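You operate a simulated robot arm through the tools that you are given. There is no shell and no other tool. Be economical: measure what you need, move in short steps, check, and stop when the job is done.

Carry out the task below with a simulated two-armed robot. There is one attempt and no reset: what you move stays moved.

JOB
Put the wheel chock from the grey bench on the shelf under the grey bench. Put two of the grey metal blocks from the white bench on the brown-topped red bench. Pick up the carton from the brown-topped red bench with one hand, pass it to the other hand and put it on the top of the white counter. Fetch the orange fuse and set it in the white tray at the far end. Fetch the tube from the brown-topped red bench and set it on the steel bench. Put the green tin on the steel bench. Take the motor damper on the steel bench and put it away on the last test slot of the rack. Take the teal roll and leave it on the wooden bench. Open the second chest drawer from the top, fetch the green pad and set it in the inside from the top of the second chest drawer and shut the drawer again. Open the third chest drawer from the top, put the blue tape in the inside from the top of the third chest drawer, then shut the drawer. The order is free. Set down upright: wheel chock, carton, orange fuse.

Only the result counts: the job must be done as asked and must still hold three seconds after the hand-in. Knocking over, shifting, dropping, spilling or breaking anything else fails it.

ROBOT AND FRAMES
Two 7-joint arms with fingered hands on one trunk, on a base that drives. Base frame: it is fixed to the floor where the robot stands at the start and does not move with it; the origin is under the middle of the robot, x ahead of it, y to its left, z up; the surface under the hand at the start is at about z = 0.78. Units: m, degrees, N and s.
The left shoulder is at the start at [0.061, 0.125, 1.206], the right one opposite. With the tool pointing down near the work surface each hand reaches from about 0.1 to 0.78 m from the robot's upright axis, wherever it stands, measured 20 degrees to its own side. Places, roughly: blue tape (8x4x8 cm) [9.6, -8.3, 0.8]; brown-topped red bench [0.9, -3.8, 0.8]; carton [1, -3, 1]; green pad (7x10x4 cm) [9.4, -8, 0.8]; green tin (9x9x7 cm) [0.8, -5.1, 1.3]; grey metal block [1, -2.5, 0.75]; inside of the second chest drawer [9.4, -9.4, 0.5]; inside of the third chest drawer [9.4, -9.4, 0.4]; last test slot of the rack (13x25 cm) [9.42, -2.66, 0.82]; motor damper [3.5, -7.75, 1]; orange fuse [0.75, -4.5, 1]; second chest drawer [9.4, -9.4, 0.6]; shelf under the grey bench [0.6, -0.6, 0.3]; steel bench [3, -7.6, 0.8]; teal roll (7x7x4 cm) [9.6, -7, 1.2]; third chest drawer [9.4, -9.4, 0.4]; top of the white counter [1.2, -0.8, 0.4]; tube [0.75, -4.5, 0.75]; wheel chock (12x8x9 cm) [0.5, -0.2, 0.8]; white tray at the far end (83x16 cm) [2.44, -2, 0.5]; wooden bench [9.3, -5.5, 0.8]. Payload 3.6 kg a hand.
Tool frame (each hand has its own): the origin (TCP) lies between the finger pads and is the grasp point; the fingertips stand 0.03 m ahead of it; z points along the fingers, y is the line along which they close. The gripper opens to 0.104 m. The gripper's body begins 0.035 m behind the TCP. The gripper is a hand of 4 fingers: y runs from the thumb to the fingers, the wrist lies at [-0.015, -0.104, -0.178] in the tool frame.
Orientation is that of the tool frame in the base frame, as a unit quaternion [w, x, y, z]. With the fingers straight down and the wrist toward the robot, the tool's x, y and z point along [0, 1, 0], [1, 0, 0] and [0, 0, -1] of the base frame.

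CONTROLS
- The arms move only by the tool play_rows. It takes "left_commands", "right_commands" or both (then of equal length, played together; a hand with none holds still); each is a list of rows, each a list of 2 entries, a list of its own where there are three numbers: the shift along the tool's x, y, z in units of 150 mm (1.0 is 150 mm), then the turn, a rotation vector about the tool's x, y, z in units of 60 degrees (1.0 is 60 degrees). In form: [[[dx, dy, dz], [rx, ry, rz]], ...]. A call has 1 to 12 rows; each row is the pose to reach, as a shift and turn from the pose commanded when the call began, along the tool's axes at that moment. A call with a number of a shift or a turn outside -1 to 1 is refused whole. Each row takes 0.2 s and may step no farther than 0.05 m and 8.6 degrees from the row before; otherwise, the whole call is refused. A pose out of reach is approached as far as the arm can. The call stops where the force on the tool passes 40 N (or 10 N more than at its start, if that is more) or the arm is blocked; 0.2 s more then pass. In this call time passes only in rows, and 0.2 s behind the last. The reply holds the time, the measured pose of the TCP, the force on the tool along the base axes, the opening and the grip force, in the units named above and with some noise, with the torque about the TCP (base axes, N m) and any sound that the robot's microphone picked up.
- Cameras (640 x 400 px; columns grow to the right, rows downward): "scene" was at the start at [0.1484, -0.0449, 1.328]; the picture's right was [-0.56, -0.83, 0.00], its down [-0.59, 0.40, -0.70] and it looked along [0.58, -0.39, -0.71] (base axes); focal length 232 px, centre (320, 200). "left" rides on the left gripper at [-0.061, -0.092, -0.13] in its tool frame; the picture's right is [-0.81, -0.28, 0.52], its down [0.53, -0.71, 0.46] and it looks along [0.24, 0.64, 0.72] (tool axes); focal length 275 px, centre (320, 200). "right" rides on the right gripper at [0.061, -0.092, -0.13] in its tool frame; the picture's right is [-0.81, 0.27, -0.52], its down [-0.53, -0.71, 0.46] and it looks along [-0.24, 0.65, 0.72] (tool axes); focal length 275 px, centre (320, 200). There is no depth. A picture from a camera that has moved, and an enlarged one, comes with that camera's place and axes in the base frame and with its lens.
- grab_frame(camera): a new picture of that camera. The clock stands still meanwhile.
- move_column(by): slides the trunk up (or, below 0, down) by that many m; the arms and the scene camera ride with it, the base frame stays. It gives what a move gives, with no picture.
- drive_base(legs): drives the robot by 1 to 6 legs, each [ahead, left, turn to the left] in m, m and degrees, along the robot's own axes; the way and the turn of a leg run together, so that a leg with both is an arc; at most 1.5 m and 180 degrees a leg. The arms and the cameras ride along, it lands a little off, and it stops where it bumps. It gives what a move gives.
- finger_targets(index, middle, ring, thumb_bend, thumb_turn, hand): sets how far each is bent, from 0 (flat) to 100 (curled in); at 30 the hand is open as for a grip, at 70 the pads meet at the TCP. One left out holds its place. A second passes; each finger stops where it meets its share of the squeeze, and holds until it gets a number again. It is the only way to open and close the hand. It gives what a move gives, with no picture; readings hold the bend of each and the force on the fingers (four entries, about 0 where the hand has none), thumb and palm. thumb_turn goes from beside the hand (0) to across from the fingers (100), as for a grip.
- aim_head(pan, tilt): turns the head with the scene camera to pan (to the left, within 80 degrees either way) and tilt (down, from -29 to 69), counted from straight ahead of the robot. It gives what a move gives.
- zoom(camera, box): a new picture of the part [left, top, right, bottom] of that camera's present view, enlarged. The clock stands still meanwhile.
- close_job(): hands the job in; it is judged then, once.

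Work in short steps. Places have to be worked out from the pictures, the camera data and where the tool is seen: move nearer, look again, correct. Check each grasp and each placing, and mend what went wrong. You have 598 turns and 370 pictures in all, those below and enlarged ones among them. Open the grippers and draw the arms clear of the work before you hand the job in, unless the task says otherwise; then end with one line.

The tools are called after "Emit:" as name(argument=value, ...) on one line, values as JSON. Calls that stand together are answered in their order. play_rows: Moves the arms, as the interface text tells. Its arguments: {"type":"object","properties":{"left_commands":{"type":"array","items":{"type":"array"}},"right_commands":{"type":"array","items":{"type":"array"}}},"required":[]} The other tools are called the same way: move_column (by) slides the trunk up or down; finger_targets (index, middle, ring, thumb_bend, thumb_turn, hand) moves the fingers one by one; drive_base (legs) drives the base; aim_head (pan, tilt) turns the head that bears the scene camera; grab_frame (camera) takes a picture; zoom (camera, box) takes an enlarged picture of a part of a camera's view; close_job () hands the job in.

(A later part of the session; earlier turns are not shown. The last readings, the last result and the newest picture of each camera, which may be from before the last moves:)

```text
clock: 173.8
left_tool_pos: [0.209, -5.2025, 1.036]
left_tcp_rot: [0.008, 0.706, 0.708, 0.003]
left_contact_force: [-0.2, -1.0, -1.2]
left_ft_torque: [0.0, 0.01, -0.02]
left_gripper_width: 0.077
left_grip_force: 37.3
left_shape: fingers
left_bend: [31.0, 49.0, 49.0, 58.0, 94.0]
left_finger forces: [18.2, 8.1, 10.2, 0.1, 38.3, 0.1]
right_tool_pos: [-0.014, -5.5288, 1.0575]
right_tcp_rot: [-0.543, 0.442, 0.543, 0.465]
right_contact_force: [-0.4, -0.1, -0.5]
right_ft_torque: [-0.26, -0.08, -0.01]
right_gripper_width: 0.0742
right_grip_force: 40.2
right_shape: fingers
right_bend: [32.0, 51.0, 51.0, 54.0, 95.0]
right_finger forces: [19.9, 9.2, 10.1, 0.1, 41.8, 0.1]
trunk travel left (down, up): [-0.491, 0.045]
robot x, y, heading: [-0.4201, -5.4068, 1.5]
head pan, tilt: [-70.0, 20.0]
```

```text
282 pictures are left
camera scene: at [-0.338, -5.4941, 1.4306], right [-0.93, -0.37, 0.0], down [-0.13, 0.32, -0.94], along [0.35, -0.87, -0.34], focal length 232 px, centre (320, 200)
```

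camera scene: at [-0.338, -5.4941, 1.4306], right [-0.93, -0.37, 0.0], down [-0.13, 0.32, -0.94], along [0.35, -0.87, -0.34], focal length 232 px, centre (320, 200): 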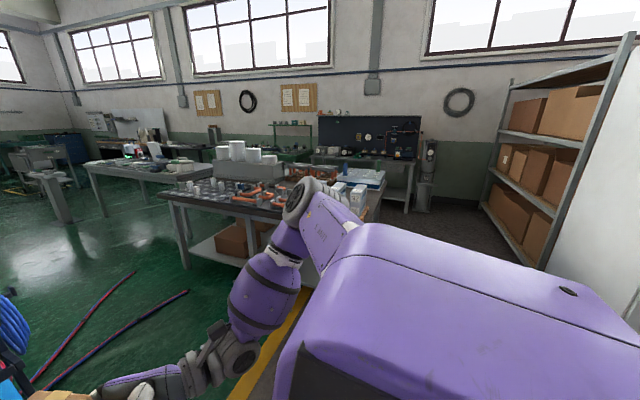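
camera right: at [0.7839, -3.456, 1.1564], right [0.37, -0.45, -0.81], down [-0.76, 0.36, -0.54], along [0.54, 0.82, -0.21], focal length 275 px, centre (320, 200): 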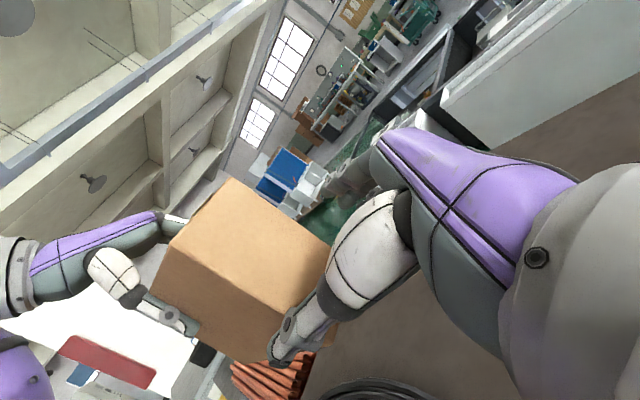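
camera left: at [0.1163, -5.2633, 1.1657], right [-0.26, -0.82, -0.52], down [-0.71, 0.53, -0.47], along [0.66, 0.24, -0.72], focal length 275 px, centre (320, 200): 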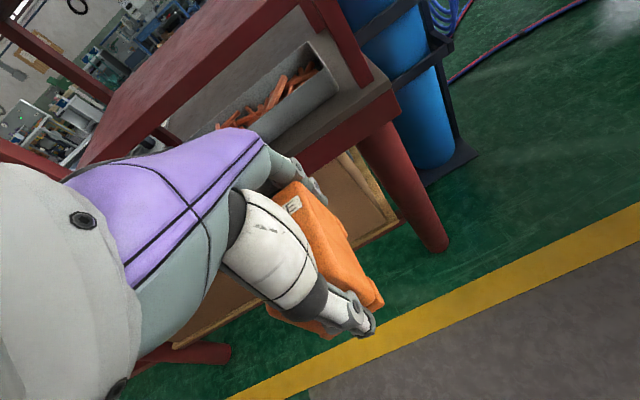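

The hoses look like fixed scenery attached to the cart. I'll turn to face -y (slimmest profile across the passage), and sidle along +x slowly, checking for bumps.

Emit:
drive_base(legs=[[0, 0, -91.5], [0.68, 0, 0]])

Emit:
aim_head(pan=70, tilt=35)

Emit:
grab_frame(camera="scene")

Emit:
aim_head(pan=0, tilt=25)

Emit:
grab_frame(camera="scene")

```text
clock: 181.5
left_tool_pos: [-0.2441, -6.7273, 1.0366]
left_tcp_rot: [0.008, 1.0, -0.014, -0.003]
left_contact_force: [1.4, -0.7, -0.8]
left_ft_torque: [0.04, -0.01, 0.0]
left_gripper_width: 0.0766
left_grip_force: 35.9
left_shape: fingers
left_bend: [31.0, 50.0, 50.0, 57.0, 94.0]
left_finger forces: [17.4, 7.9, 9.9, 0.1, 36.5, 0.1]
right_tool_pos: [-0.5622, -6.4922, 1.0565]
right_tcp_rot: [-0.043, 0.697, 0.059, 0.714]
right_contact_force: [-0.5, 0.5, 0.3]
right_ft_torque: [-0.04, 0.26, 0.0]
right_gripper_width: 0.0741
right_grip_force: 39.4
right_shape: fingers
right_bend: [33.0, 51.0, 51.0, 54.0, 95.0]
right_finger forces: [19.1, 9.0, 9.8, 0.1, 40.4, 0.0]
trunk travel left (down, up): [-0.491, 0.045]
robot x, y, heading: [-0.4338, -6.0892, -90.4]
head pan, tilt: [-70.0, 20.0]
```

```text
clock: 183.7
left_tool_pos: [-0.2443, -6.7261, 1.0368]
left_tcp_rot: [0.007, 1.0, -0.014, -0.003]
left_contact_force: [-0.1, 0.9, -1.7]
left_ft_torque: [0.03, 0.01, 0.02]
left_gripper_width: 0.0768
left_grip_force: 35.5
left_shape: fingers
left_bend: [31.0, 50.0, 50.0, 57.0, 94.0]
left_finger forces: [17.4, 7.8, 9.9, 0.1, 36.5, 0.0]
right_tool_pos: [-0.5632, -6.4928, 1.0564]
right_tcp_rot: [-0.043, 0.698, 0.059, 0.713]
right_contact_force: [0.0, 0.5, 0.6]
right_ft_torque: [-0.07, 0.26, 0.02]
right_gripper_width: 0.0741
right_grip_force: 39.4
right_shape: fingers
right_bend: [33.0, 51.0, 51.0, 54.0, 95.0]
right_finger forces: [19.1, 8.9, 9.8, 0.0, 40.3, 0.0]
trunk travel left (down, up): [-0.491, 0.045]
robot x, y, heading: [-0.4291, -6.0909, -90.6]
head pan, tilt: [70.0, 35.0]
```

```text
281 pictures are left
camera scene: at [-0.3489, -6.169, 1.4067], right [-0.35, -0.94, 0.0], down [-0.54, 0.2, -0.82], along [0.77, -0.29, -0.57], focal length 232 px, centre (320, 200)
```

scene: 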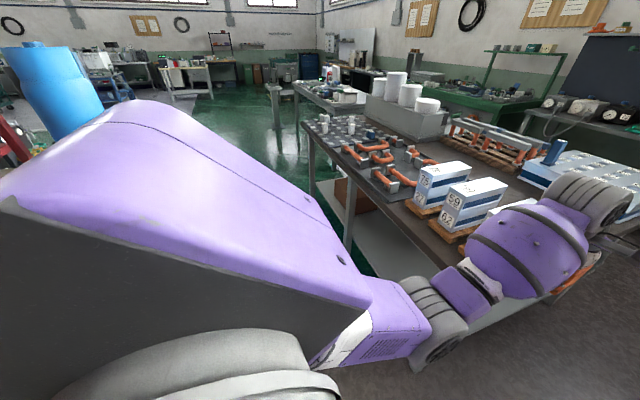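

```text
clock: 185.1
left_tool_pos: [-0.2433, -6.7255, 1.0364]
left_tcp_rot: [0.008, 1.0, -0.014, -0.004]
left_contact_force: [0.4, 0.5, -1.7]
left_ft_torque: [-0.01, 0.03, 0.03]
left_gripper_width: 0.0766
left_grip_force: 36.0
left_shape: fingers
left_bend: [31.0, 50.0, 50.0, 57.0, 94.0]
left_finger forces: [17.4, 7.8, 9.9, 0.0, 36.5, 0.0]
right_tool_pos: [-0.5624, -6.4924, 1.0565]
right_tcp_rot: [-0.043, 0.699, 0.059, 0.712]
right_contact_force: [0.6, -1.0, 0.0]
right_ft_torque: [-0.07, 0.26, 0.02]
right_gripper_width: 0.074
right_grip_force: 39.3
right_shape: fingers
right_bend: [33.0, 51.0, 51.0, 54.0, 95.0]
right_finger forces: [19.2, 9.1, 9.9, 0.0, 40.4, 0.0]
trunk travel left (down, up): [-0.491, 0.045]
robot x, y, heading: [-0.4325, -6.0887, -90.3]
head pan, tilt: [0.0, 25.0]
```

```text
280 pictures are left
camera scene: at [-0.432, -6.2304, 1.4225], right [-1.0, 0.01, 0.0], down [0.0, 0.42, -0.91], along [-0.01, -0.91, -0.42], focal length 232 px, centre (320, 200)
```

scene: 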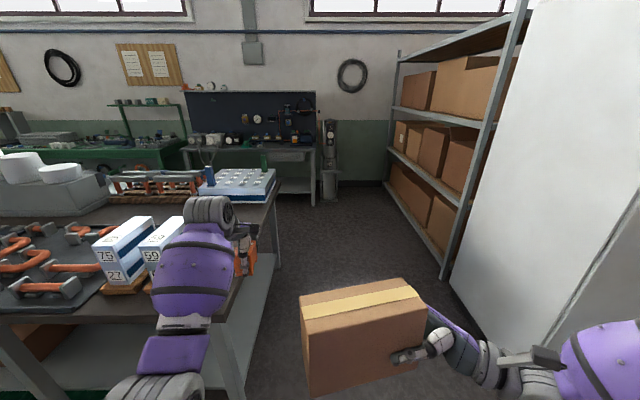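

The bench edge is at y≈-6.68 with tall boxes near; I must retract the left hand before sidling. Pull it back 15 cm and up 5 cm.

Emit:
play_rows(left_commands=[[[0, -0.2, -0.1], [0, 0, 0]], [[0, -0.45, -0.2], [0, 0, 0]], [[0, -0.7, -0.3], [0, 0, 0]], [[0, -0.95, -0.4], [0, 0, 0]]])

Emit:
aim_head(pan=80, tilt=45)

Emit:
grab_frame(camera="scene")

Emit:
grab_frame(camera="left")

```text
clock: 186.1
left_tool_pos: [-0.2379, -6.5812, 1.094]
left_tcp_rot: [0.009, 1.0, -0.014, -0.004]
left_contact_force: [0.7, -0.5, -2.0]
left_ft_torque: [0.01, 0.04, 0.0]
left_gripper_width: 0.0765
left_grip_force: 36.4
left_shape: fingers
left_bend: [31.0, 50.0, 50.0, 57.0, 94.0]
left_finger forces: [17.2, 7.9, 9.9, 0.0, 36.3, 0.0]
right_tool_pos: [-0.5616, -6.4916, 1.0573]
right_tcp_rot: [-0.042, 0.698, 0.06, 0.713]
right_contact_force: [-0.5, 0.3, -0.2]
right_ft_torque: [-0.03, 0.25, -0.02]
right_gripper_width: 0.0738
right_grip_force: 39.3
right_shape: fingers
right_bend: [33.0, 51.0, 51.0, 54.0, 95.0]
right_finger forces: [19.1, 9.0, 9.7, 0.0, 40.3, 0.0]
trunk travel left (down, up): [-0.491, 0.045]
robot x, y, heading: [-0.4297, -6.088, -90.3]
head pan, tilt: [0.0, 25.0]
```

```text
clock: 187.7
left_tool_pos: [-0.2406, -6.5839, 1.094]
left_tcp_rot: [0.007, 1.0, -0.014, -0.003]
left_contact_force: [0.7, 0.9, -1.4]
left_ft_torque: [0.0, 0.01, 0.02]
left_gripper_width: 0.0765
left_grip_force: 35.2
left_shape: fingers
left_bend: [31.0, 50.0, 50.0, 57.0, 94.0]
left_finger forces: [17.3, 8.0, 9.9, 0.0, 36.3, 0.0]
right_tool_pos: [-0.5623, -6.4927, 1.0576]
right_tcp_rot: [-0.043, 0.698, 0.06, 0.713]
right_contact_force: [0.4, -0.7, 0.2]
right_ft_torque: [-0.06, 0.25, 0.01]
right_gripper_width: 0.0739
right_grip_force: 39.5
right_shape: fingers
right_bend: [33.0, 51.0, 51.0, 54.0, 95.0]
right_finger forces: [19.1, 9.0, 9.8, 0.1, 40.3, 0.0]
trunk travel left (down, up): [-0.491, 0.045]
robot x, y, heading: [-0.4288, -6.0866, -90.3]
head pan, tilt: [80.0, 45.0]
```

```text
279 pictures are left
camera scene: at [-0.3515, -6.1529, 1.3919], right [-0.18, -0.98, 0.0], down [-0.7, 0.13, -0.71], along [0.7, -0.13, -0.71], focal length 232 px, centre (320, 200)
```

scene: 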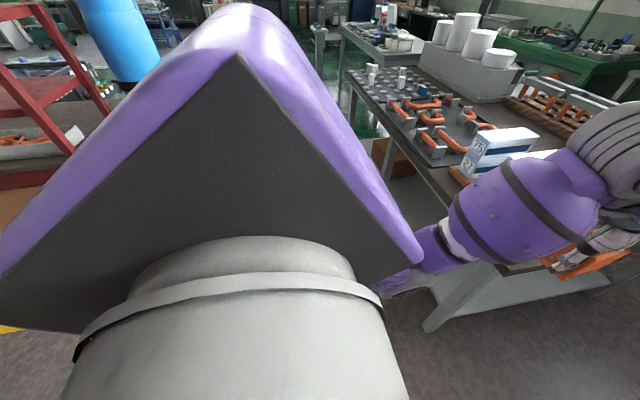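

```text
278 pictures are left
camera left: at [-0.2969, -6.4889, 1.2232], right [-0.81, 0.29, -0.52], down [0.55, 0.69, -0.47], along [0.22, -0.66, -0.72], focal length 275 px, centre (320, 200)
```

left: 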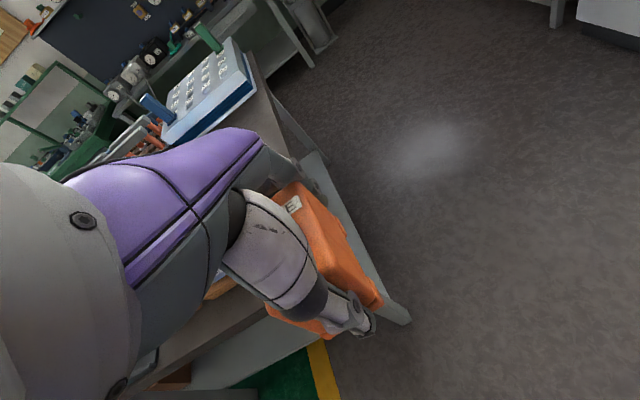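

Clearances look fine. Sidle 1.1 m toward +x, then check again before the hoses.

Emit:
drive_base(legs=[[0, 1.1, 0]])

Emit:
aim_head(pan=75, tilt=55)

Emit:
grab_frame(camera="scene")

```text
clock: 197.6
left_tool_pos: [0.8544, -6.5906, 1.0936]
left_tcp_rot: [0.008, 1.0, -0.013, -0.004]
left_contact_force: [-0.2, -0.3, -1.8]
left_ft_torque: [0.0, -0.01, 0.01]
left_gripper_width: 0.0766
left_grip_force: 35.4
left_shape: fingers
left_bend: [31.0, 50.0, 50.0, 57.0, 94.0]
left_finger forces: [17.3, 7.9, 9.9, 0.1, 36.2, 0.1]
right_tool_pos: [0.5318, -6.4989, 1.0569]
right_tcp_rot: [-0.043, 0.698, 0.059, 0.713]
right_contact_force: [0.4, 0.4, 0.8]
right_ft_torque: [-0.07, 0.24, -0.03]
right_gripper_width: 0.074
right_grip_force: 38.7
right_shape: fingers
right_bend: [33.0, 51.0, 51.0, 54.0, 95.0]
right_finger forces: [19.1, 9.0, 9.9, 0.0, 40.2, 0.1]
trunk travel left (down, up): [-0.491, 0.045]
robot x, y, heading: [0.6682, -6.0982, -90.3]
head pan, tilt: [80.0, 45.0]
```

```text
clock: 198.3
left_tool_pos: [0.8556, -6.5907, 1.0953]
left_tcp_rot: [0.007, 1.0, -0.013, -0.004]
left_contact_force: [0.5, -0.1, -1.1]
left_ft_torque: [-0.01, 0.03, -0.02]
left_gripper_width: 0.0761
left_grip_force: 35.5
left_shape: fingers
left_bend: [31.0, 50.0, 50.0, 57.0, 94.0]
left_finger forces: [17.3, 7.9, 10.0, 0.0, 36.2, 0.0]
right_tool_pos: [0.533, -6.4993, 1.0558]
right_tcp_rot: [-0.044, 0.698, 0.059, 0.713]
right_contact_force: [0.7, -0.1, -0.2]
right_ft_torque: [-0.05, 0.29, 0.03]
right_gripper_width: 0.074
right_grip_force: 39.3
right_shape: fingers
right_bend: [33.0, 51.0, 51.0, 54.0, 95.0]
right_finger forces: [19.1, 9.0, 9.7, 0.1, 40.2, 0.0]
trunk travel left (down, up): [-0.491, 0.045]
robot x, y, heading: [0.6641, -6.0986, -90.3]
head pan, tilt: [75.0, 55.0]
```

```text
277 pictures are left
camera scene: at [0.7322, -6.164, 1.3785], right [-0.26, -0.96, 0.0], down [-0.79, 0.22, -0.57], along [0.55, -0.15, -0.82], focal length 232 px, centre (320, 200)
```

scene: 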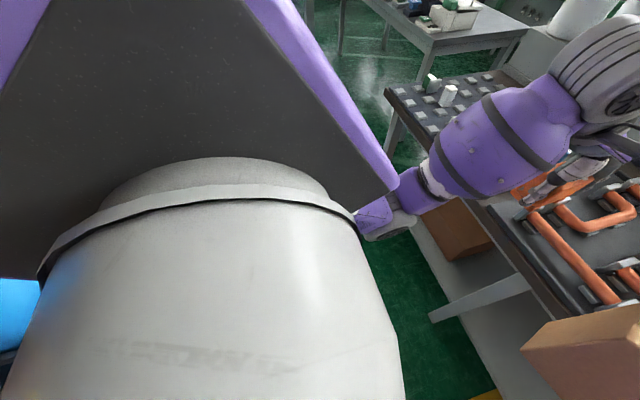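

Continue sidling in short legs, watching for a bump.

Emit:
drive_base(legs=[[0, 0.5, 0.3]])

Emit:
drive_base(legs=[[0, 0.5, 0]])

```text
clock: 203.1
left_tool_pos: [1.3493, -6.5921, 1.0939]
left_tcp_rot: [0.007, 1.0, -0.012, -0.003]
left_contact_force: [-0.5, 0.5, -1.0]
left_ft_torque: [-0.05, 0.0, -0.01]
left_gripper_width: 0.0763
left_grip_force: 35.6
left_shape: fingers
left_bend: [31.0, 50.0, 50.0, 57.0, 94.0]
left_finger forces: [17.4, 7.9, 9.8, 0.1, 36.3, 0.1]
right_tool_pos: [1.0265, -6.5022, 1.0562]
right_tcp_rot: [-0.044, 0.698, 0.06, 0.713]
right_contact_force: [0.3, -0.3, -0.2]
right_ft_torque: [-0.09, 0.25, 0.04]
right_gripper_width: 0.0737
right_grip_force: 38.7
right_shape: fingers
right_bend: [33.0, 51.0, 51.0, 54.0, 95.0]
right_finger forces: [19.1, 9.0, 9.8, 0.0, 40.3, 0.0]
trunk travel left (down, up): [-0.491, 0.045]
robot x, y, heading: [1.1566, -6.0996, -90.2]
head pan, tilt: [75.0, 55.0]
```

```text
clock: 208.1
left_tool_pos: [1.8514, -6.5948, 1.095]
left_tcp_rot: [0.007, 1.0, -0.013, -0.003]
left_contact_force: [-0.3, 0.7, -1.4]
left_ft_torque: [0.01, -0.01, 0.01]
left_gripper_width: 0.0765
left_grip_force: 35.5
left_shape: fingers
left_bend: [31.0, 50.0, 50.0, 57.0, 94.0]
left_finger forces: [17.4, 8.0, 9.8, 0.0, 36.2, 0.0]
right_tool_pos: [1.5289, -6.5052, 1.0566]
right_tcp_rot: [-0.043, 0.698, 0.058, 0.712]
right_contact_force: [0.1, 0.3, 0.0]
right_ft_torque: [-0.04, 0.3, -0.02]
right_gripper_width: 0.0739
right_grip_force: 38.3
right_shape: fingers
right_bend: [33.0, 51.0, 51.0, 54.0, 95.0]
right_finger forces: [19.1, 9.0, 9.9, 0.0, 40.2, 0.0]
trunk travel left (down, up): [-0.491, 0.045]
robot x, y, heading: [1.6597, -6.1037, -90.4]
head pan, tilt: [75.0, 55.0]
```

No bump crossing the hoses. Move 0.4 m further, then turn to face +y and look up the inner corridor.

Emit:
drive_base(legs=[[0, 0.4, 0], [0, 0, 90], [0, 0, 90.4]])

Emit:
aim_head(pan=0, tilt=25)

Emit:
grab_frame(camera="scene")

```text
clock: 219.7
left_tool_pos: [1.8741, -5.6084, 1.0935]
left_tcp_rot: [0.003, 0.019, 1.0, 0.007]
left_contact_force: [-0.7, 0.8, -1.8]
left_ft_torque: [0.01, 0.02, -0.01]
left_gripper_width: 0.0756
left_grip_force: 33.9
left_shape: fingers
left_bend: [32.0, 50.0, 50.0, 57.0, 94.0]
left_finger forces: [16.4, 7.7, 9.5, 0.0, 34.2, 0.0]
right_tool_pos: [2.1949, -5.7022, 1.0559]
right_tcp_rot: [0.713, 0.056, -0.698, 0.039]
right_contact_force: [0.3, 0.3, -0.5]
right_ft_torque: [0.06, -0.24, 0.02]
right_gripper_width: 0.073
right_grip_force: 37.2
right_shape: fingers
right_bend: [33.0, 52.0, 51.0, 53.0, 95.0]
right_finger forces: [18.0, 8.7, 9.5, 0.0, 38.1, 0.1]
trunk travel left (down, up): [-0.491, 0.045]
robot x, y, heading: [2.058, -6.1024, 89.1]
head pan, tilt: [75.0, 55.0]
```

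```text
clock: 221.2
left_tool_pos: [1.8731, -5.6088, 1.0944]
left_tcp_rot: [0.005, 0.02, 1.0, 0.008]
left_contact_force: [-0.5, 0.3, -2.0]
left_ft_torque: [0.02, 0.0, 0.01]
left_gripper_width: 0.0755
left_grip_force: 33.7
left_shape: fingers
left_bend: [32.0, 50.0, 50.0, 57.0, 94.0]
left_finger forces: [16.5, 7.6, 9.5, 0.0, 34.1, 0.0]
right_tool_pos: [2.1947, -5.7015, 1.0571]
right_tcp_rot: [0.713, 0.055, -0.698, 0.039]
right_contact_force: [1.0, 0.5, 0.4]
right_ft_torque: [0.05, -0.26, -0.01]
right_gripper_width: 0.0729
right_grip_force: 36.8
right_shape: fingers
right_bend: [33.0, 52.0, 51.0, 53.0, 95.0]
right_finger forces: [18.1, 8.8, 9.5, 0.1, 38.4, 0.0]
trunk travel left (down, up): [-0.491, 0.045]
robot x, y, heading: [2.0607, -6.1043, 89.0]
head pan, tilt: [0.0, 25.0]
```

```text
276 pictures are left
camera scene: at [2.0612, -5.9619, 1.4224], right [1.0, -0.02, 0.0], down [-0.01, -0.42, -0.91], along [0.01, 0.91, -0.42], focal length 232 px, centre (320, 200)
```

scene: 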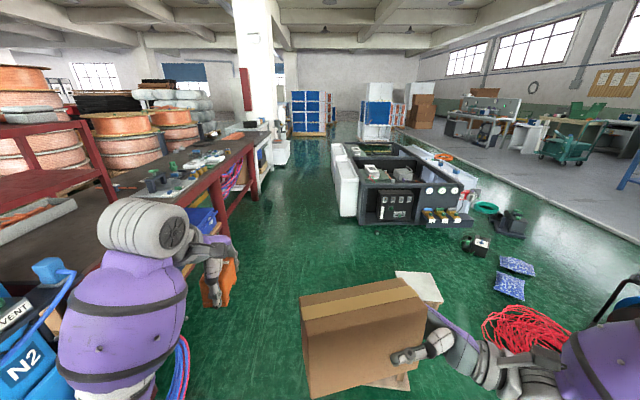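

Stools are ahead-right; let me look down to localise them and the cylinder cart precisely.

Emit:
aim_head(pan=-25, tilt=50)

Emit:
grab_frame(camera="scene")

Emit:
aim_head(pan=45, tilt=45)

Emit:
grab_frame(camera="scene")

Emit:
grab_frame(camera="right")

```text
clock: 222.1
left_tool_pos: [1.8722, -5.6084, 1.0948]
left_tcp_rot: [0.004, 0.019, 1.0, 0.008]
left_contact_force: [0.4, 0.4, -0.8]
left_ft_torque: [-0.02, -0.01, -0.01]
left_gripper_width: 0.0755
left_grip_force: 33.6
left_shape: fingers
left_bend: [32.0, 50.0, 50.0, 57.0, 94.0]
left_finger forces: [16.4, 7.6, 9.5, 0.0, 34.2, 0.0]
right_tool_pos: [2.1952, -5.7015, 1.0572]
right_tcp_rot: [0.713, 0.055, -0.698, 0.04]
right_contact_force: [-0.5, -0.4, -0.2]
right_ft_torque: [0.06, -0.25, -0.03]
right_gripper_width: 0.0732
right_grip_force: 37.7
right_shape: fingers
right_bend: [33.0, 52.0, 51.0, 53.0, 95.0]
right_finger forces: [18.2, 8.7, 9.5, 0.1, 38.4, 0.1]
trunk travel left (down, up): [-0.491, 0.045]
robot x, y, heading: [2.0562, -6.1032, 88.6]
head pan, tilt: [-25.0, 50.0]
```

```text
275 pictures are left
camera scene: at [2.0933, -5.9847, 1.385], right [0.9, -0.44, 0.0], down [-0.33, -0.69, -0.64], along [0.28, 0.58, -0.77], focal length 232 px, centre (320, 200)
```

scene: 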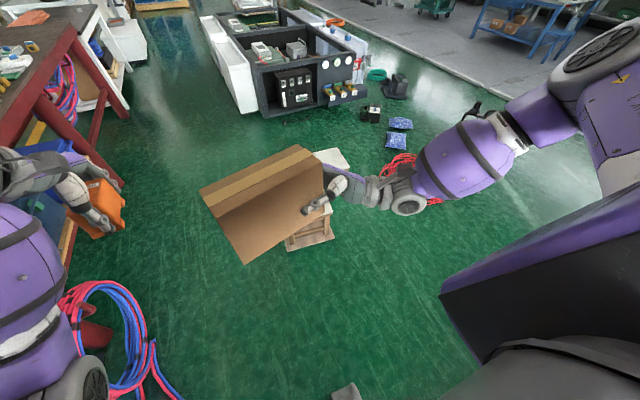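

```text
clock: 223.5
left_tool_pos: [1.8727, -5.6078, 1.0952]
left_tcp_rot: [0.004, 0.019, 1.0, 0.008]
left_contact_force: [-0.8, 0.8, -1.6]
left_ft_torque: [-0.02, -0.02, -0.01]
left_gripper_width: 0.0752
left_grip_force: 33.7
left_shape: fingers
left_bend: [32.0, 50.0, 50.0, 57.0, 94.0]
left_finger forces: [16.3, 7.6, 9.6, 0.0, 34.2, 0.0]
right_tool_pos: [2.1955, -5.7025, 1.0573]
right_tcp_rot: [0.713, 0.056, -0.698, 0.039]
right_contact_force: [0.3, 0.1, -0.6]
right_ft_torque: [0.04, -0.23, -0.01]
right_gripper_width: 0.0731
right_grip_force: 37.4
right_shape: fingers
right_bend: [33.0, 52.0, 51.0, 53.0, 95.0]
right_finger forces: [18.1, 8.7, 9.4, 0.1, 38.3, 0.1]
trunk travel left (down, up): [-0.491, 0.045]
robot x, y, heading: [2.058, -6.1014, 89.0]
head pan, tilt: [45.0, 45.0]
```

```text
274 pictures are left
camera scene: at [2.0033, -5.9955, 1.3919], right [0.72, 0.69, 0.0], down [0.49, -0.51, -0.71], along [-0.49, 0.51, -0.71], focal length 232 px, centre (320, 200)
```

scene: 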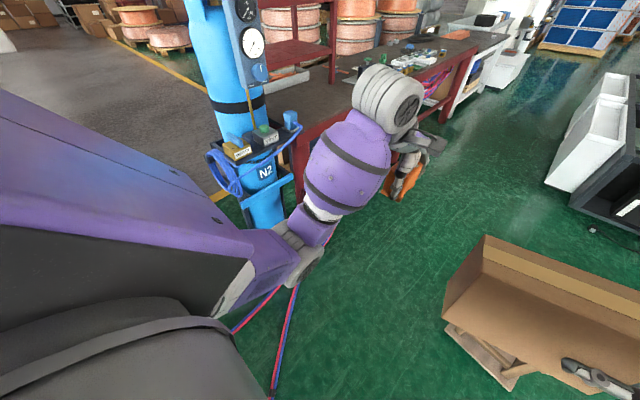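

```text
273 pictures are left
camera right: at [2.3377, -5.7772, 1.1123], right [0.46, 0.36, -0.81], down [-0.37, -0.76, -0.54], along [-0.81, 0.55, -0.21], focal length 275 px, centre (320, 200)
```

right: 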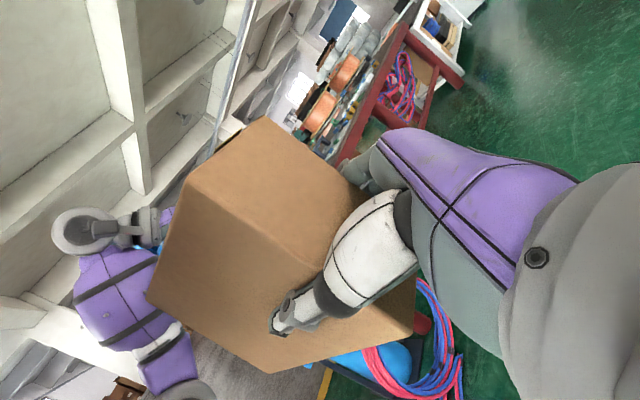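

Stool's left edge x≈2.23, cylinder's right edge x≈1.35; drive the corridor centre x≈1.84 up to y≈-3.9.

Emit:
drive_base(legs=[[0, 0.21, 1.0], [1.1, 0, 0], [1.1, 0.05, 0]])

Emit:
aim_head(pan=0, tilt=30)

Emit:
grab_frame(camera="scene")

```text
clock: 236.5
left_tool_pos: [1.6194, -3.3874, 1.0943]
left_tcp_rot: [0.004, 0.006, 1.0, 0.008]
left_contact_force: [0.0, -0.3, -1.6]
left_ft_torque: [0.04, -0.02, 0.01]
left_gripper_width: 0.0755
left_grip_force: 33.8
left_shape: fingers
left_bend: [32.0, 50.0, 50.0, 57.0, 94.0]
left_finger forces: [16.3, 7.5, 9.5, 0.0, 34.0, 0.1]
right_tool_pos: [1.9438, -3.4736, 1.0563]
right_tcp_rot: [0.712, 0.065, -0.697, 0.049]
right_contact_force: [0.7, 0.1, -0.9]
right_ft_torque: [0.06, -0.25, 0.01]
right_gripper_width: 0.0732
right_grip_force: 37.2
right_shape: fingers
right_bend: [33.0, 52.0, 51.0, 53.0, 95.0]
right_finger forces: [18.1, 8.8, 9.5, 0.0, 38.1, 0.1]
trunk travel left (down, up): [-0.491, 0.045]
robot x, y, heading: [1.8203, -3.879, 90.5]
head pan, tilt: [45.0, 45.0]
```

```text
clock: 237.6
left_tool_pos: [1.6203, -3.3868, 1.0936]
left_tcp_rot: [0.004, 0.006, 1.0, 0.008]
left_contact_force: [-0.2, 0.3, -1.5]
left_ft_torque: [-0.01, -0.01, 0.0]
left_gripper_width: 0.0756
left_grip_force: 34.0
left_shape: fingers
left_bend: [32.0, 50.0, 50.0, 57.0, 94.0]
left_finger forces: [16.4, 7.7, 9.5, 0.0, 34.1, 0.0]
right_tool_pos: [1.9436, -3.4727, 1.0556]
right_tcp_rot: [0.713, 0.065, -0.697, 0.049]
right_contact_force: [0.7, 0.3, -0.4]
right_ft_torque: [0.02, -0.26, -0.02]
right_gripper_width: 0.0731
right_grip_force: 37.1
right_shape: fingers
right_bend: [33.0, 52.0, 51.0, 53.0, 95.0]
right_finger forces: [18.2, 8.7, 9.4, 0.0, 38.1, 0.1]
trunk travel left (down, up): [-0.491, 0.045]
robot x, y, heading: [1.8203, -3.8771, 90.4]
head pan, tilt: [0.0, 30.0]
```

```text
272 pictures are left
camera scene: at [1.8167, -3.7377, 1.4145], right [1.0, 0.01, 0.0], down [0.01, -0.5, -0.87], along [-0.01, 0.87, -0.5], focal length 232 px, centre (320, 200)
```

scene: 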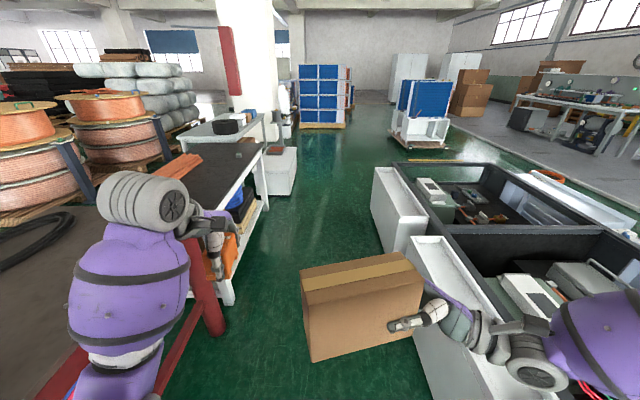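

I can see the white counter behind the grey bench, and the two white troughs at right. Drive to y≈-2.2 and turn to face +x at the far trough.

Emit:
drive_base(legs=[[1.0, 0, 0], [0.65, 0, 0], [0, 0, -90.5]])

Emit:
aim_head(pan=10, tilt=50)

Emit:
grab_frame(camera="scene")

Emit:
grab_frame(camera="left")

```text
clock: 249.7
left_tool_pos: [2.3002, -2.0907, 1.0943]
left_tcp_rot: [0.008, 0.721, 0.693, 0.003]
left_contact_force: [-0.2, -1.0, -1.1]
left_ft_torque: [-0.02, -0.01, 0.0]
left_gripper_width: 0.0751
left_grip_force: 32.5
left_shape: fingers
left_bend: [32.0, 50.0, 50.0, 56.0, 94.0]
left_finger forces: [15.9, 7.3, 9.3, 0.0, 33.2, 0.0]
right_tool_pos: [2.2055, -2.4131, 1.0569]
right_tcp_rot: [-0.531, 0.454, 0.532, 0.477]
right_contact_force: [0.1, -0.5, 0.8]
right_ft_torque: [-0.26, -0.04, 0.0]
right_gripper_width: 0.0728
right_grip_force: 36.2
right_shape: fingers
right_bend: [34.0, 52.0, 51.0, 53.0, 95.0]
right_finger forces: [17.5, 8.6, 9.3, 0.1, 36.9, 0.0]
trunk travel left (down, up): [-0.491, 0.045]
robot x, y, heading: [1.8027, -2.2749, -0.9]
head pan, tilt: [0.0, 30.0]
```

```text
clock: 250.5
left_tool_pos: [2.3002, -2.0904, 1.0938]
left_tcp_rot: [0.007, 0.721, 0.693, 0.003]
left_contact_force: [0.0, 0.3, -2.0]
left_ft_torque: [0.0, -0.03, -0.03]
left_gripper_width: 0.075
left_grip_force: 32.4
left_shape: fingers
left_bend: [32.0, 50.0, 50.0, 56.0, 94.0]
left_finger forces: [15.9, 7.5, 9.4, 0.0, 33.2, 0.0]
right_tool_pos: [2.2048, -2.4129, 1.0562]
right_tcp_rot: [-0.531, 0.455, 0.533, 0.476]
right_contact_force: [-0.1, -0.4, -0.5]
right_ft_torque: [-0.24, -0.09, -0.03]
right_gripper_width: 0.0724
right_grip_force: 36.2
right_shape: fingers
right_bend: [34.0, 52.0, 51.0, 53.0, 95.0]
right_finger forces: [17.5, 8.7, 9.4, 0.1, 37.0, 0.0]
trunk travel left (down, up): [-0.491, 0.045]
robot x, y, heading: [1.8014, -2.2774, -1.2]
head pan, tilt: [10.0, 50.0]
```

```text
271 pictures are left
camera scene: at [1.9292, -2.2646, 1.385], right [0.16, -0.99, 0.0], down [-0.76, -0.12, -0.64], along [0.64, 0.1, -0.77], focal length 232 px, centre (320, 200)
```

scene: 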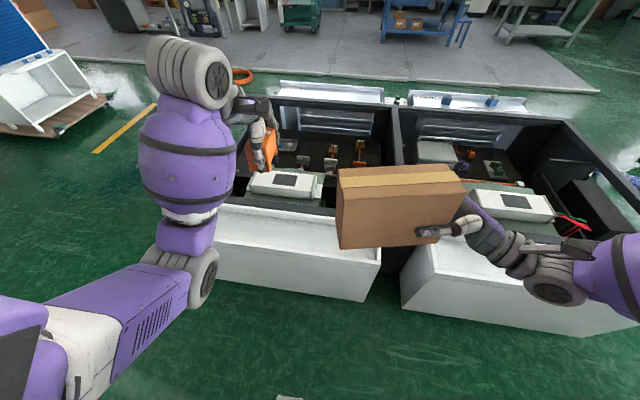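

```text
270 pictures are left
camera left: at [2.2045, -2.1484, 1.2232], right [-0.3, -0.8, -0.52], down [-0.68, 0.56, -0.47], along [0.67, 0.21, -0.72], focal length 275 px, centre (320, 200)
```

left: 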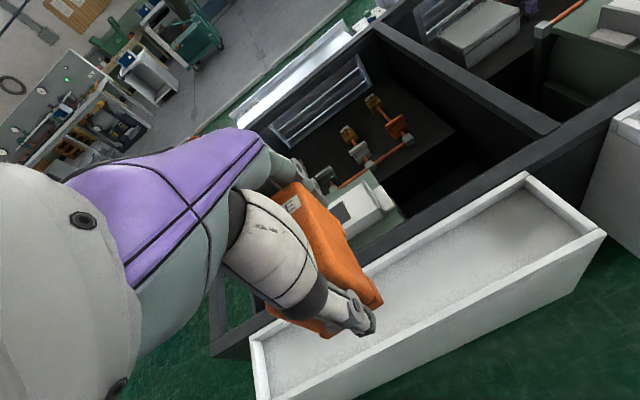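

Trough: y -1.56…-2.44, x 2.36–2.53, rim ≈0.52. Lower the trunk 0.35 m and move the left hand over its centre.

Emit:
play_rows(left_commands=[[[0.05, 0.3, 0], [0, 0, 0]], [[0.15, 0.6, 0], [0, 0, 0]], [[0.25, 0.95, 0], [0, 0, 0]]])

Emit:
move_column(by=-0.35)

Emit:
grab_frame(camera="left")

Emit:
grab_frame(camera="scene")

```text
refused: row 3 steps farther than a row can; nothing moved
```

```text
clock: 253.9
left_tool_pos: [2.2996, -2.0914, 0.744]
left_tcp_rot: [0.009, 0.721, 0.693, 0.003]
left_contact_force: [-0.1, 0.0, -1.8]
left_ft_torque: [-0.01, 0.03, 0.02]
left_gripper_width: 0.075
left_grip_force: 33.1
left_shape: fingers
left_bend: [32.0, 50.0, 50.0, 56.0, 94.0]
left_finger forces: [15.9, 7.4, 9.3, 0.0, 33.2, 0.1]
right_tool_pos: [2.2047, -2.4129, 0.7069]
right_tcp_rot: [-0.531, 0.455, 0.533, 0.477]
right_contact_force: [-0.4, -1.1, 1.2]
right_ft_torque: [-0.23, -0.07, -0.02]
right_gripper_width: 0.0727
right_grip_force: 35.8
right_shape: fingers
right_bend: [34.0, 52.0, 51.0, 53.0, 95.0]
right_finger forces: [17.3, 8.7, 9.3, 0.0, 36.9, 0.0]
trunk travel left (down, up): [-0.141, 0.395]
robot x, y, heading: [1.8067, -2.2752, -1.1]
head pan, tilt: [10.0, 50.0]
```

```text
269 pictures are left
camera left: at [2.2043, -2.1483, 0.8735], right [-0.3, -0.8, -0.52], down [-0.68, 0.56, -0.47], along [0.67, 0.21, -0.72], focal length 275 px, centre (320, 200)
```

left: 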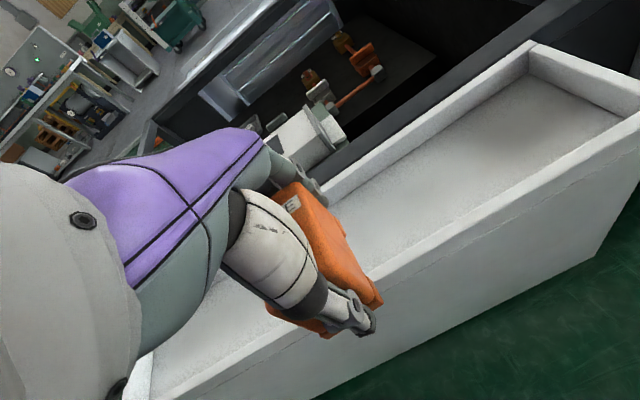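

```text
268 pictures are left
camera scene: at [2.0469, -2.2667, 1.0117], right [0.16, -0.99, 0.0], down [-0.76, -0.12, -0.64], along [0.63, 0.1, -0.77], focal length 232 px, centre (320, 200)
```

scene: 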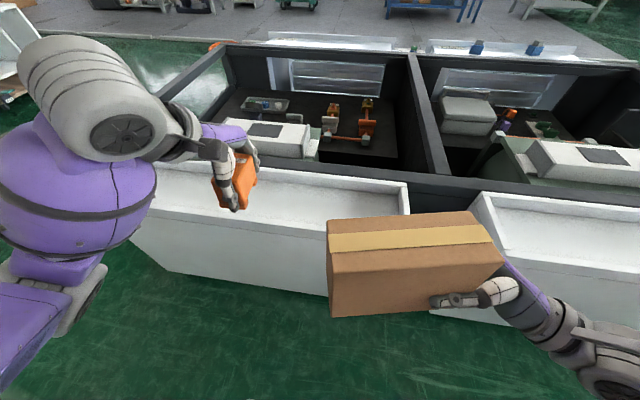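

Tray floor ≈0.485, inner x 2.385–2.52. Move over the centre and lower to ~2 cm above.

Emit:
play_rows(left_commands=[[[0.06, 0.28, 0], [0, 0, 0]], [[0.12, 0.56, 0], [0, 0, 0]], [[0.2, 0.84, 0], [0, 0, 0]], [[0.24, 1.0, 0.1], [0, 0, 0]], [[0.24, 1.0, 0.4], [0, 0, 0]], [[0.24, 1.0, 0.7], [0, 0, 0]], [[0.24, 1.0, 0.95], [0, 0, 0]]])

Emit:
grab_frame(camera="left")

Emit:
grab_frame(camera="scene")

```text
clock: 255.6
left_tool_pos: [2.454, -2.0622, 0.6024]
left_tcp_rot: [0.008, 0.721, 0.693, 0.003]
left_contact_force: [-0.7, 0.8, -1.9]
left_ft_torque: [-0.03, 0.02, 0.0]
left_gripper_width: 0.0749
left_grip_force: 32.5
left_shape: fingers
left_bend: [32.0, 50.0, 50.0, 56.0, 94.0]
left_finger forces: [15.8, 7.3, 9.3, 0.0, 33.0, 0.0]
right_tool_pos: [2.2052, -2.4131, 0.7068]
right_tcp_rot: [-0.531, 0.455, 0.533, 0.477]
right_contact_force: [-0.9, -0.2, 0.0]
right_ft_torque: [-0.24, -0.07, 0.02]
right_gripper_width: 0.0728
right_grip_force: 36.5
right_shape: fingers
right_bend: [34.0, 52.0, 51.0, 53.0, 95.0]
right_finger forces: [17.3, 8.6, 9.3, 0.1, 36.8, 0.0]
trunk travel left (down, up): [-0.141, 0.395]
robot x, y, heading: [1.8071, -2.2785, -1.3]
head pan, tilt: [10.0, 50.0]
```

```text
267 pictures are left
camera left: at [2.3573, -2.1199, 0.7312], right [-0.3, -0.8, -0.52], down [-0.68, 0.56, -0.47], along [0.67, 0.21, -0.72], focal length 275 px, centre (320, 200)
```

left: 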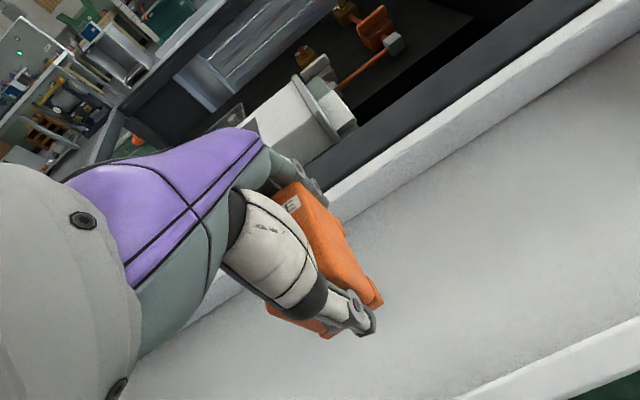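

```text
266 pictures are left
camera scene: at [2.0472, -2.2667, 1.0116], right [0.16, -0.99, 0.0], down [-0.76, -0.12, -0.64], along [0.63, 0.1, -0.77], focal length 232 px, centre (320, 200)
```

scene: 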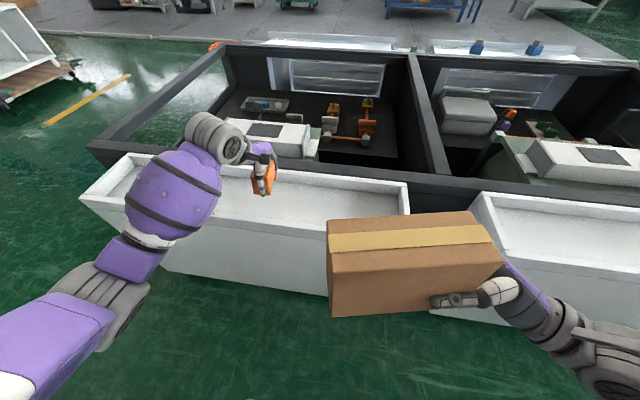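

Lower gently toward the tray floor with a 1 cm shift toward me.

Emit:
play_rows(left_commands=[[[0, -0.07, 0.15], [0, 0, 0]], [[0, -0.07, 0.3], [0, 0, 0]], [[0, -0.07, 0.4], [0, 0, 0]], [[0, -0.07, 0.45], [0, 0, 0]]])

Emit:
play_rows(left_commands=[[[0, 0, 0.03], [0, 0, 0]], [[0, 0, 0.06], [0, 0, 0]]])

```text
clock: 256.6
left_tool_pos: [2.4452, -2.0625, 0.5393]
left_tcp_rot: [0.011, 0.721, 0.693, 0.005]
left_contact_force: [-2.6, 0.9, 10.2]
left_ft_torque: [-0.11, -0.34, -0.01]
left_gripper_width: 0.0747
left_grip_force: 34.6
left_shape: fingers
left_bend: [32.0, 50.0, 50.0, 56.0, 94.0]
left_finger forces: [17.3, 7.4, 9.4, 0.0, 35.4, 0.0]
right_tool_pos: [2.2045, -2.4133, 0.7068]
right_tcp_rot: [-0.531, 0.455, 0.533, 0.477]
right_contact_force: [0.5, -0.3, -0.4]
right_ft_torque: [-0.25, -0.06, 0.01]
right_gripper_width: 0.0727
right_grip_force: 35.9
right_shape: fingers
right_bend: [34.0, 52.0, 51.0, 53.0, 95.0]
right_finger forces: [17.3, 8.6, 9.3, 0.0, 36.8, 0.0]
trunk travel left (down, up): [-0.141, 0.395]
robot x, y, heading: [1.8074, -2.2758, -1.4]
head pan, tilt: [10.0, 50.0]
```

```text
clock: 257.2
left_tool_pos: [2.4487, -2.0626, 0.5373]
left_tcp_rot: [0.019, 0.721, 0.693, 0.011]
left_contact_force: [-2.8, 0.1, 16.4]
left_ft_torque: [-0.22, -0.51, -0.06]
left_gripper_width: 0.0752
left_grip_force: 38.4
left_shape: fingers
left_bend: [32.0, 50.0, 50.0, 56.0, 94.0]
left_finger forces: [20.1, 8.2, 9.7, 0.1, 38.8, 0.0]
right_tool_pos: [2.2057, -2.413, 0.706]
right_tcp_rot: [-0.531, 0.456, 0.533, 0.476]
right_contact_force: [0.5, 0.0, 0.2]
right_ft_torque: [-0.27, -0.02, 0.02]
right_gripper_width: 0.0729
right_grip_force: 36.2
right_shape: fingers
right_bend: [34.0, 52.0, 51.0, 53.0, 95.0]
right_finger forces: [17.4, 8.7, 9.4, 0.0, 37.0, 0.0]
trunk travel left (down, up): [-0.141, 0.395]
robot x, y, heading: [1.8069, -2.2751, -1.1]
head pan, tilt: [10.0, 50.0]
stopped in row 2 (left hand): the force on the tool passed its limit at 42 N (the readings are from after the stop); the commanded pose is now the measured one
```

Fuse is on the tray floor. Ease up 3 mm, open moderately and look.

Emit:
play_rows(left_commands=[[[0, 0, -0.02], [0, 0, 0]]])

Emit:
finger_targets(hand="left", index=28, middle=40, ring=40, thumb_bend=42)

Emit:
grab_frame(camera="left")

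```text
clock: 257.6
left_tool_pos: [2.4481, -2.0622, 0.5381]
left_tcp_rot: [0.016, 0.72, 0.693, 0.009]
left_contact_force: [4.5, 0.2, 11.4]
left_ft_torque: [-0.2, -0.64, 0.06]
left_gripper_width: 0.0754
left_grip_force: 37.8
left_shape: fingers
left_bend: [31.0, 50.0, 50.0, 56.0, 94.0]
left_finger forces: [21.9, 8.8, 11.0, 0.1, 34.9, 0.0]
right_tool_pos: [2.205, -2.4132, 0.7063]
right_tcp_rot: [-0.531, 0.455, 0.533, 0.476]
right_contact_force: [-0.5, -0.2, -0.3]
right_ft_torque: [-0.26, -0.08, -0.03]
right_gripper_width: 0.0727
right_grip_force: 36.6
right_shape: fingers
right_bend: [34.0, 52.0, 51.0, 53.0, 95.0]
right_finger forces: [17.4, 8.7, 9.3, 0.1, 37.0, 0.0]
trunk travel left (down, up): [-0.141, 0.395]
robot x, y, heading: [1.8021, -2.2751, -0.7]
head pan, tilt: [10.0, 50.0]
```

```text
clock: 258.6
left_tool_pos: [2.4472, -2.0619, 0.5362]
left_tcp_rot: [0.014, 0.721, 0.693, 0.009]
left_contact_force: [-2.6, 0.0, 5.6]
left_ft_torque: [-0.06, -0.16, -0.05]
left_gripper_width: 0.0983
left_grip_force: 5.7
left_shape: fingers
left_bend: [26.0, 40.0, 40.0, 41.0, 97.0]
left_finger forces: [5.5, 0.0, 0.1, 0.1, 6.6, 0.0]
right_tool_pos: [2.2069, -2.4132, 0.706]
right_tcp_rot: [-0.531, 0.455, 0.532, 0.477]
right_contact_force: [-1.0, 0.9, 0.1]
right_ft_torque: [-0.26, -0.07, -0.03]
right_gripper_width: 0.0724
right_grip_force: 36.6
right_shape: fingers
right_bend: [34.0, 52.0, 51.0, 53.0, 95.0]
right_finger forces: [17.4, 8.6, 9.4, 0.0, 37.0, 0.0]
trunk travel left (down, up): [-0.141, 0.395]
robot x, y, heading: [1.802, -2.2796, -1.0]
head pan, tilt: [10.0, 50.0]
```

```text
265 pictures are left
camera left: at [2.3493, -2.1195, 0.664], right [-0.29, -0.8, -0.52], down [-0.68, 0.56, -0.48], along [0.68, 0.21, -0.71], focal length 275 px, centre (320, 200)
```

left: 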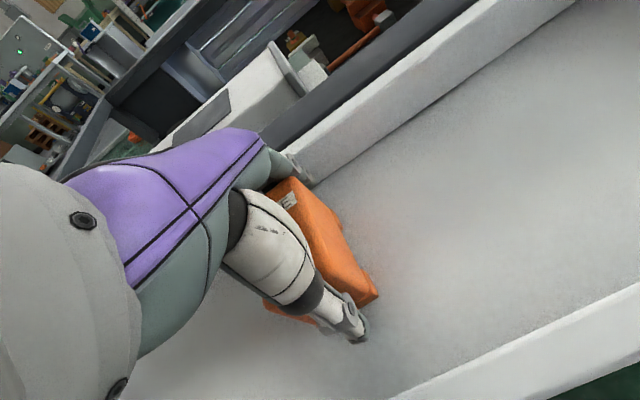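

A little residual contact; open slightly more, then lift straight up.

Emit:
finger_targets(hand="left", index=20, middle=34, ring=34, thumb_bend=30)

Emit:
play_rows(left_commands=[[[0, 0, -0.1], [0, 0, 0]], [[0, 0, -0.3], [0, 0, 0]], [[0, 0, -0.6], [0, 0, 0]], [[0, 0, -0.9], [0, 0, 0]], [[0, -0.3, -1.0], [0, 0, 0]]])

Emit:
grab_frame(camera="left")

```text
clock: 259.6
left_tool_pos: [2.4459, -2.0614, 0.5357]
left_tcp_rot: [0.015, 0.72, 0.694, 0.008]
left_contact_force: [-1.6, 0.4, -1.4]
left_ft_torque: [0.0, 0.06, -0.01]
left_gripper_width: 0.1156
left_grip_force: 0.5
left_shape: fingers
left_bend: [21.0, 34.0, 34.0, 30.0, 97.0]
left_finger forces: [1.0, 0.0, 0.0, 0.0, 0.1, 0.0]
right_tool_pos: [2.2057, -2.4118, 0.7056]
right_tcp_rot: [-0.531, 0.455, 0.533, 0.476]
right_contact_force: [-0.1, -0.7, 0.1]
right_ft_torque: [-0.23, -0.07, 0.01]
right_gripper_width: 0.0726
right_grip_force: 36.5
right_shape: fingers
right_bend: [34.0, 52.0, 51.0, 53.0, 95.0]
right_finger forces: [17.4, 8.7, 9.3, 0.0, 37.0, 0.0]
trunk travel left (down, up): [-0.141, 0.395]
robot x, y, heading: [1.8091, -2.2784, -0.9]
head pan, tilt: [10.0, 50.0]
```

```text
clock: 260.8
left_tool_pos: [2.3982, -2.0575, 0.6866]
left_tcp_rot: [0.014, 0.721, 0.693, 0.007]
left_contact_force: [-0.4, 0.4, 0.1]
left_ft_torque: [-0.02, 0.01, 0.0]
left_gripper_width: 0.1176
left_grip_force: 0.0
left_shape: fingers
left_bend: [20.0, 34.0, 34.0, 30.0, 97.0]
left_finger forces: [0.0, 0.0, 0.0, 0.0, 0.0, 0.0]
right_tool_pos: [2.2039, -2.4128, 0.705]
right_tcp_rot: [-0.531, 0.455, 0.534, 0.476]
right_contact_force: [0.2, 0.9, -0.4]
right_ft_torque: [-0.24, -0.04, 0.02]
right_gripper_width: 0.0729
right_grip_force: 36.3
right_shape: fingers
right_bend: [34.0, 52.0, 51.0, 53.0, 95.0]
right_finger forces: [17.3, 8.7, 9.4, 0.1, 37.0, 0.0]
trunk travel left (down, up): [-0.141, 0.395]
robot x, y, heading: [1.8022, -2.2754, -1.3]
head pan, tilt: [10.0, 50.0]
```

```text
264 pictures are left
camera left: at [2.3002, -2.1162, 0.8131], right [-0.29, -0.8, -0.52], down [-0.68, 0.56, -0.48], along [0.68, 0.21, -0.71], focal length 275 px, centre (320, 200)
```

left: 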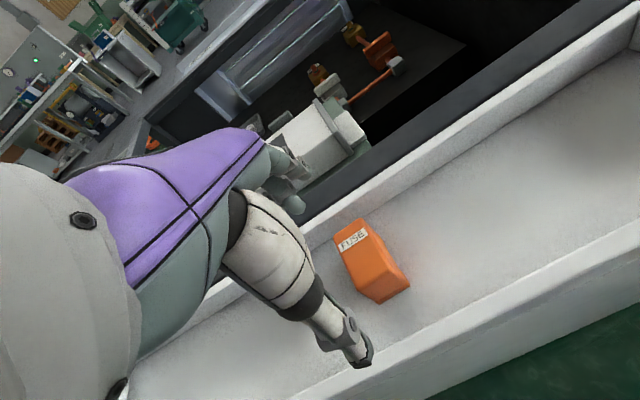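

Fuse stands in the tray. Retract and raise the left hand, then sidle left (+y) to y≈-1.0 by the counter.

Emit:
play_rows(left_commands=[[[0, -0.25, -0.15], [0, 0, 0]], [[0, -0.5, -0.3], [0, 0, 0]], [[0, -0.75, -0.45], [0, 0, 0]], [[0, -0.95, -0.6], [0, 0, 0]]])

Emit:
drive_base(legs=[[0, 1.25, 1.2]])

Emit:
aim_head(pan=75, tilt=25)

Emit:
grab_frame(camera="scene")

```text
clock: 261.8
left_tool_pos: [2.2733, -2.0481, 0.7748]
left_tcp_rot: [0.013, 0.721, 0.693, 0.006]
left_contact_force: [-0.5, -0.2, 0.3]
left_ft_torque: [0.03, -0.01, 0.02]
left_gripper_width: 0.1176
left_grip_force: 0.0
left_shape: fingers
left_bend: [20.0, 34.0, 34.0, 30.0, 97.0]
left_finger forces: [0.0, 0.0, 0.0, 0.1, 0.0, 0.1]
left hand out of reach, approached as far as the arm can: row 4
right_tool_pos: [2.2054, -2.4119, 0.7072]
right_tcp_rot: [-0.531, 0.455, 0.533, 0.477]
right_contact_force: [0.0, -0.5, 0.2]
right_ft_torque: [-0.25, -0.03, 0.01]
right_gripper_width: 0.0729
right_grip_force: 35.9
right_shape: fingers
right_bend: [34.0, 52.0, 51.0, 53.0, 95.0]
right_finger forces: [17.3, 8.6, 9.4, 0.0, 37.0, 0.0]
trunk travel left (down, up): [-0.141, 0.395]
robot x, y, heading: [1.8033, -2.2762, -1.2]
head pan, tilt: [10.0, 50.0]
```

```text
clock: 272.9
left_tool_pos: [2.2775, -0.7942, 0.7749]
left_tcp_rot: [0.012, 0.712, 0.702, 0.007]
left_contact_force: [-0.6, -0.1, -0.4]
left_ft_torque: [0.03, -0.02, -0.02]
left_gripper_width: 0.1174
left_grip_force: 0.0
left_shape: fingers
left_bend: [20.0, 34.0, 34.0, 30.0, 97.0]
left_finger forces: [0.1, 0.1, 0.0, 0.0, 0.0, 0.0]
right_tool_pos: [2.2159, -1.1613, 0.7059]
right_tcp_rot: [-0.536, 0.449, 0.538, 0.47]
right_contact_force: [-0.6, 0.3, -0.7]
right_ft_torque: [-0.27, -0.1, 0.01]
right_gripper_width: 0.0725
right_grip_force: 36.1
right_shape: fingers
right_bend: [34.0, 52.0, 51.0, 53.0, 95.0]
right_finger forces: [17.4, 8.6, 9.4, 0.1, 36.9, 0.0]
trunk travel left (down, up): [-0.141, 0.395]
robot x, y, heading: [1.811, -1.0336, 0.3]
head pan, tilt: [10.0, 50.0]
```

```text
clock: 274.2
left_tool_pos: [2.277, -0.7955, 0.7752]
left_tcp_rot: [0.013, 0.712, 0.702, 0.006]
left_contact_force: [0.9, -0.9, -0.3]
left_ft_torque: [0.02, 0.04, 0.0]
left_gripper_width: 0.1174
left_grip_force: 0.2
left_shape: fingers
left_bend: [20.0, 34.0, 34.0, 30.0, 97.0]
left_finger forces: [0.0, 0.0, 0.0, 0.0, 0.0, 0.0]
right_tool_pos: [2.2183, -1.1627, 0.707]
right_tcp_rot: [-0.536, 0.448, 0.538, 0.47]
right_contact_force: [-0.2, 0.7, -0.5]
right_ft_torque: [-0.26, -0.08, 0.0]
right_gripper_width: 0.0727
right_grip_force: 36.1
right_shape: fingers
right_bend: [34.0, 52.0, 51.0, 53.0, 95.0]
right_finger forces: [17.5, 8.6, 9.3, 0.0, 36.8, 0.0]
trunk travel left (down, up): [-0.141, 0.395]
robot x, y, heading: [1.8148, -1.0341, 0.2]
head pan, tilt: [75.0, 25.0]
```

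```text
263 pictures are left
camera scene: at [2.0026, -0.9437, 1.0492], right [0.97, -0.26, 0.0], down [-0.11, -0.41, -0.91], along [0.23, 0.88, -0.42], focal length 232 px, centre (320, 200)
```

scene: 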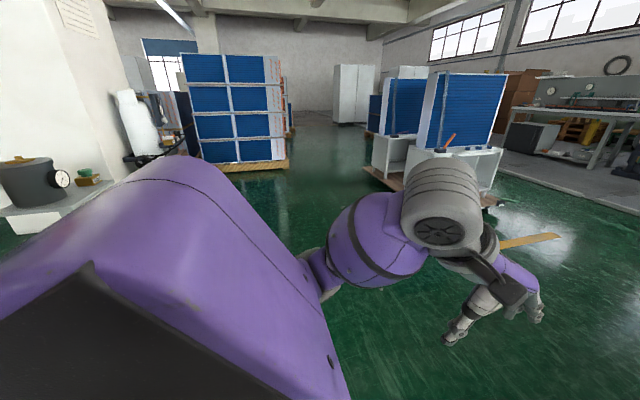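

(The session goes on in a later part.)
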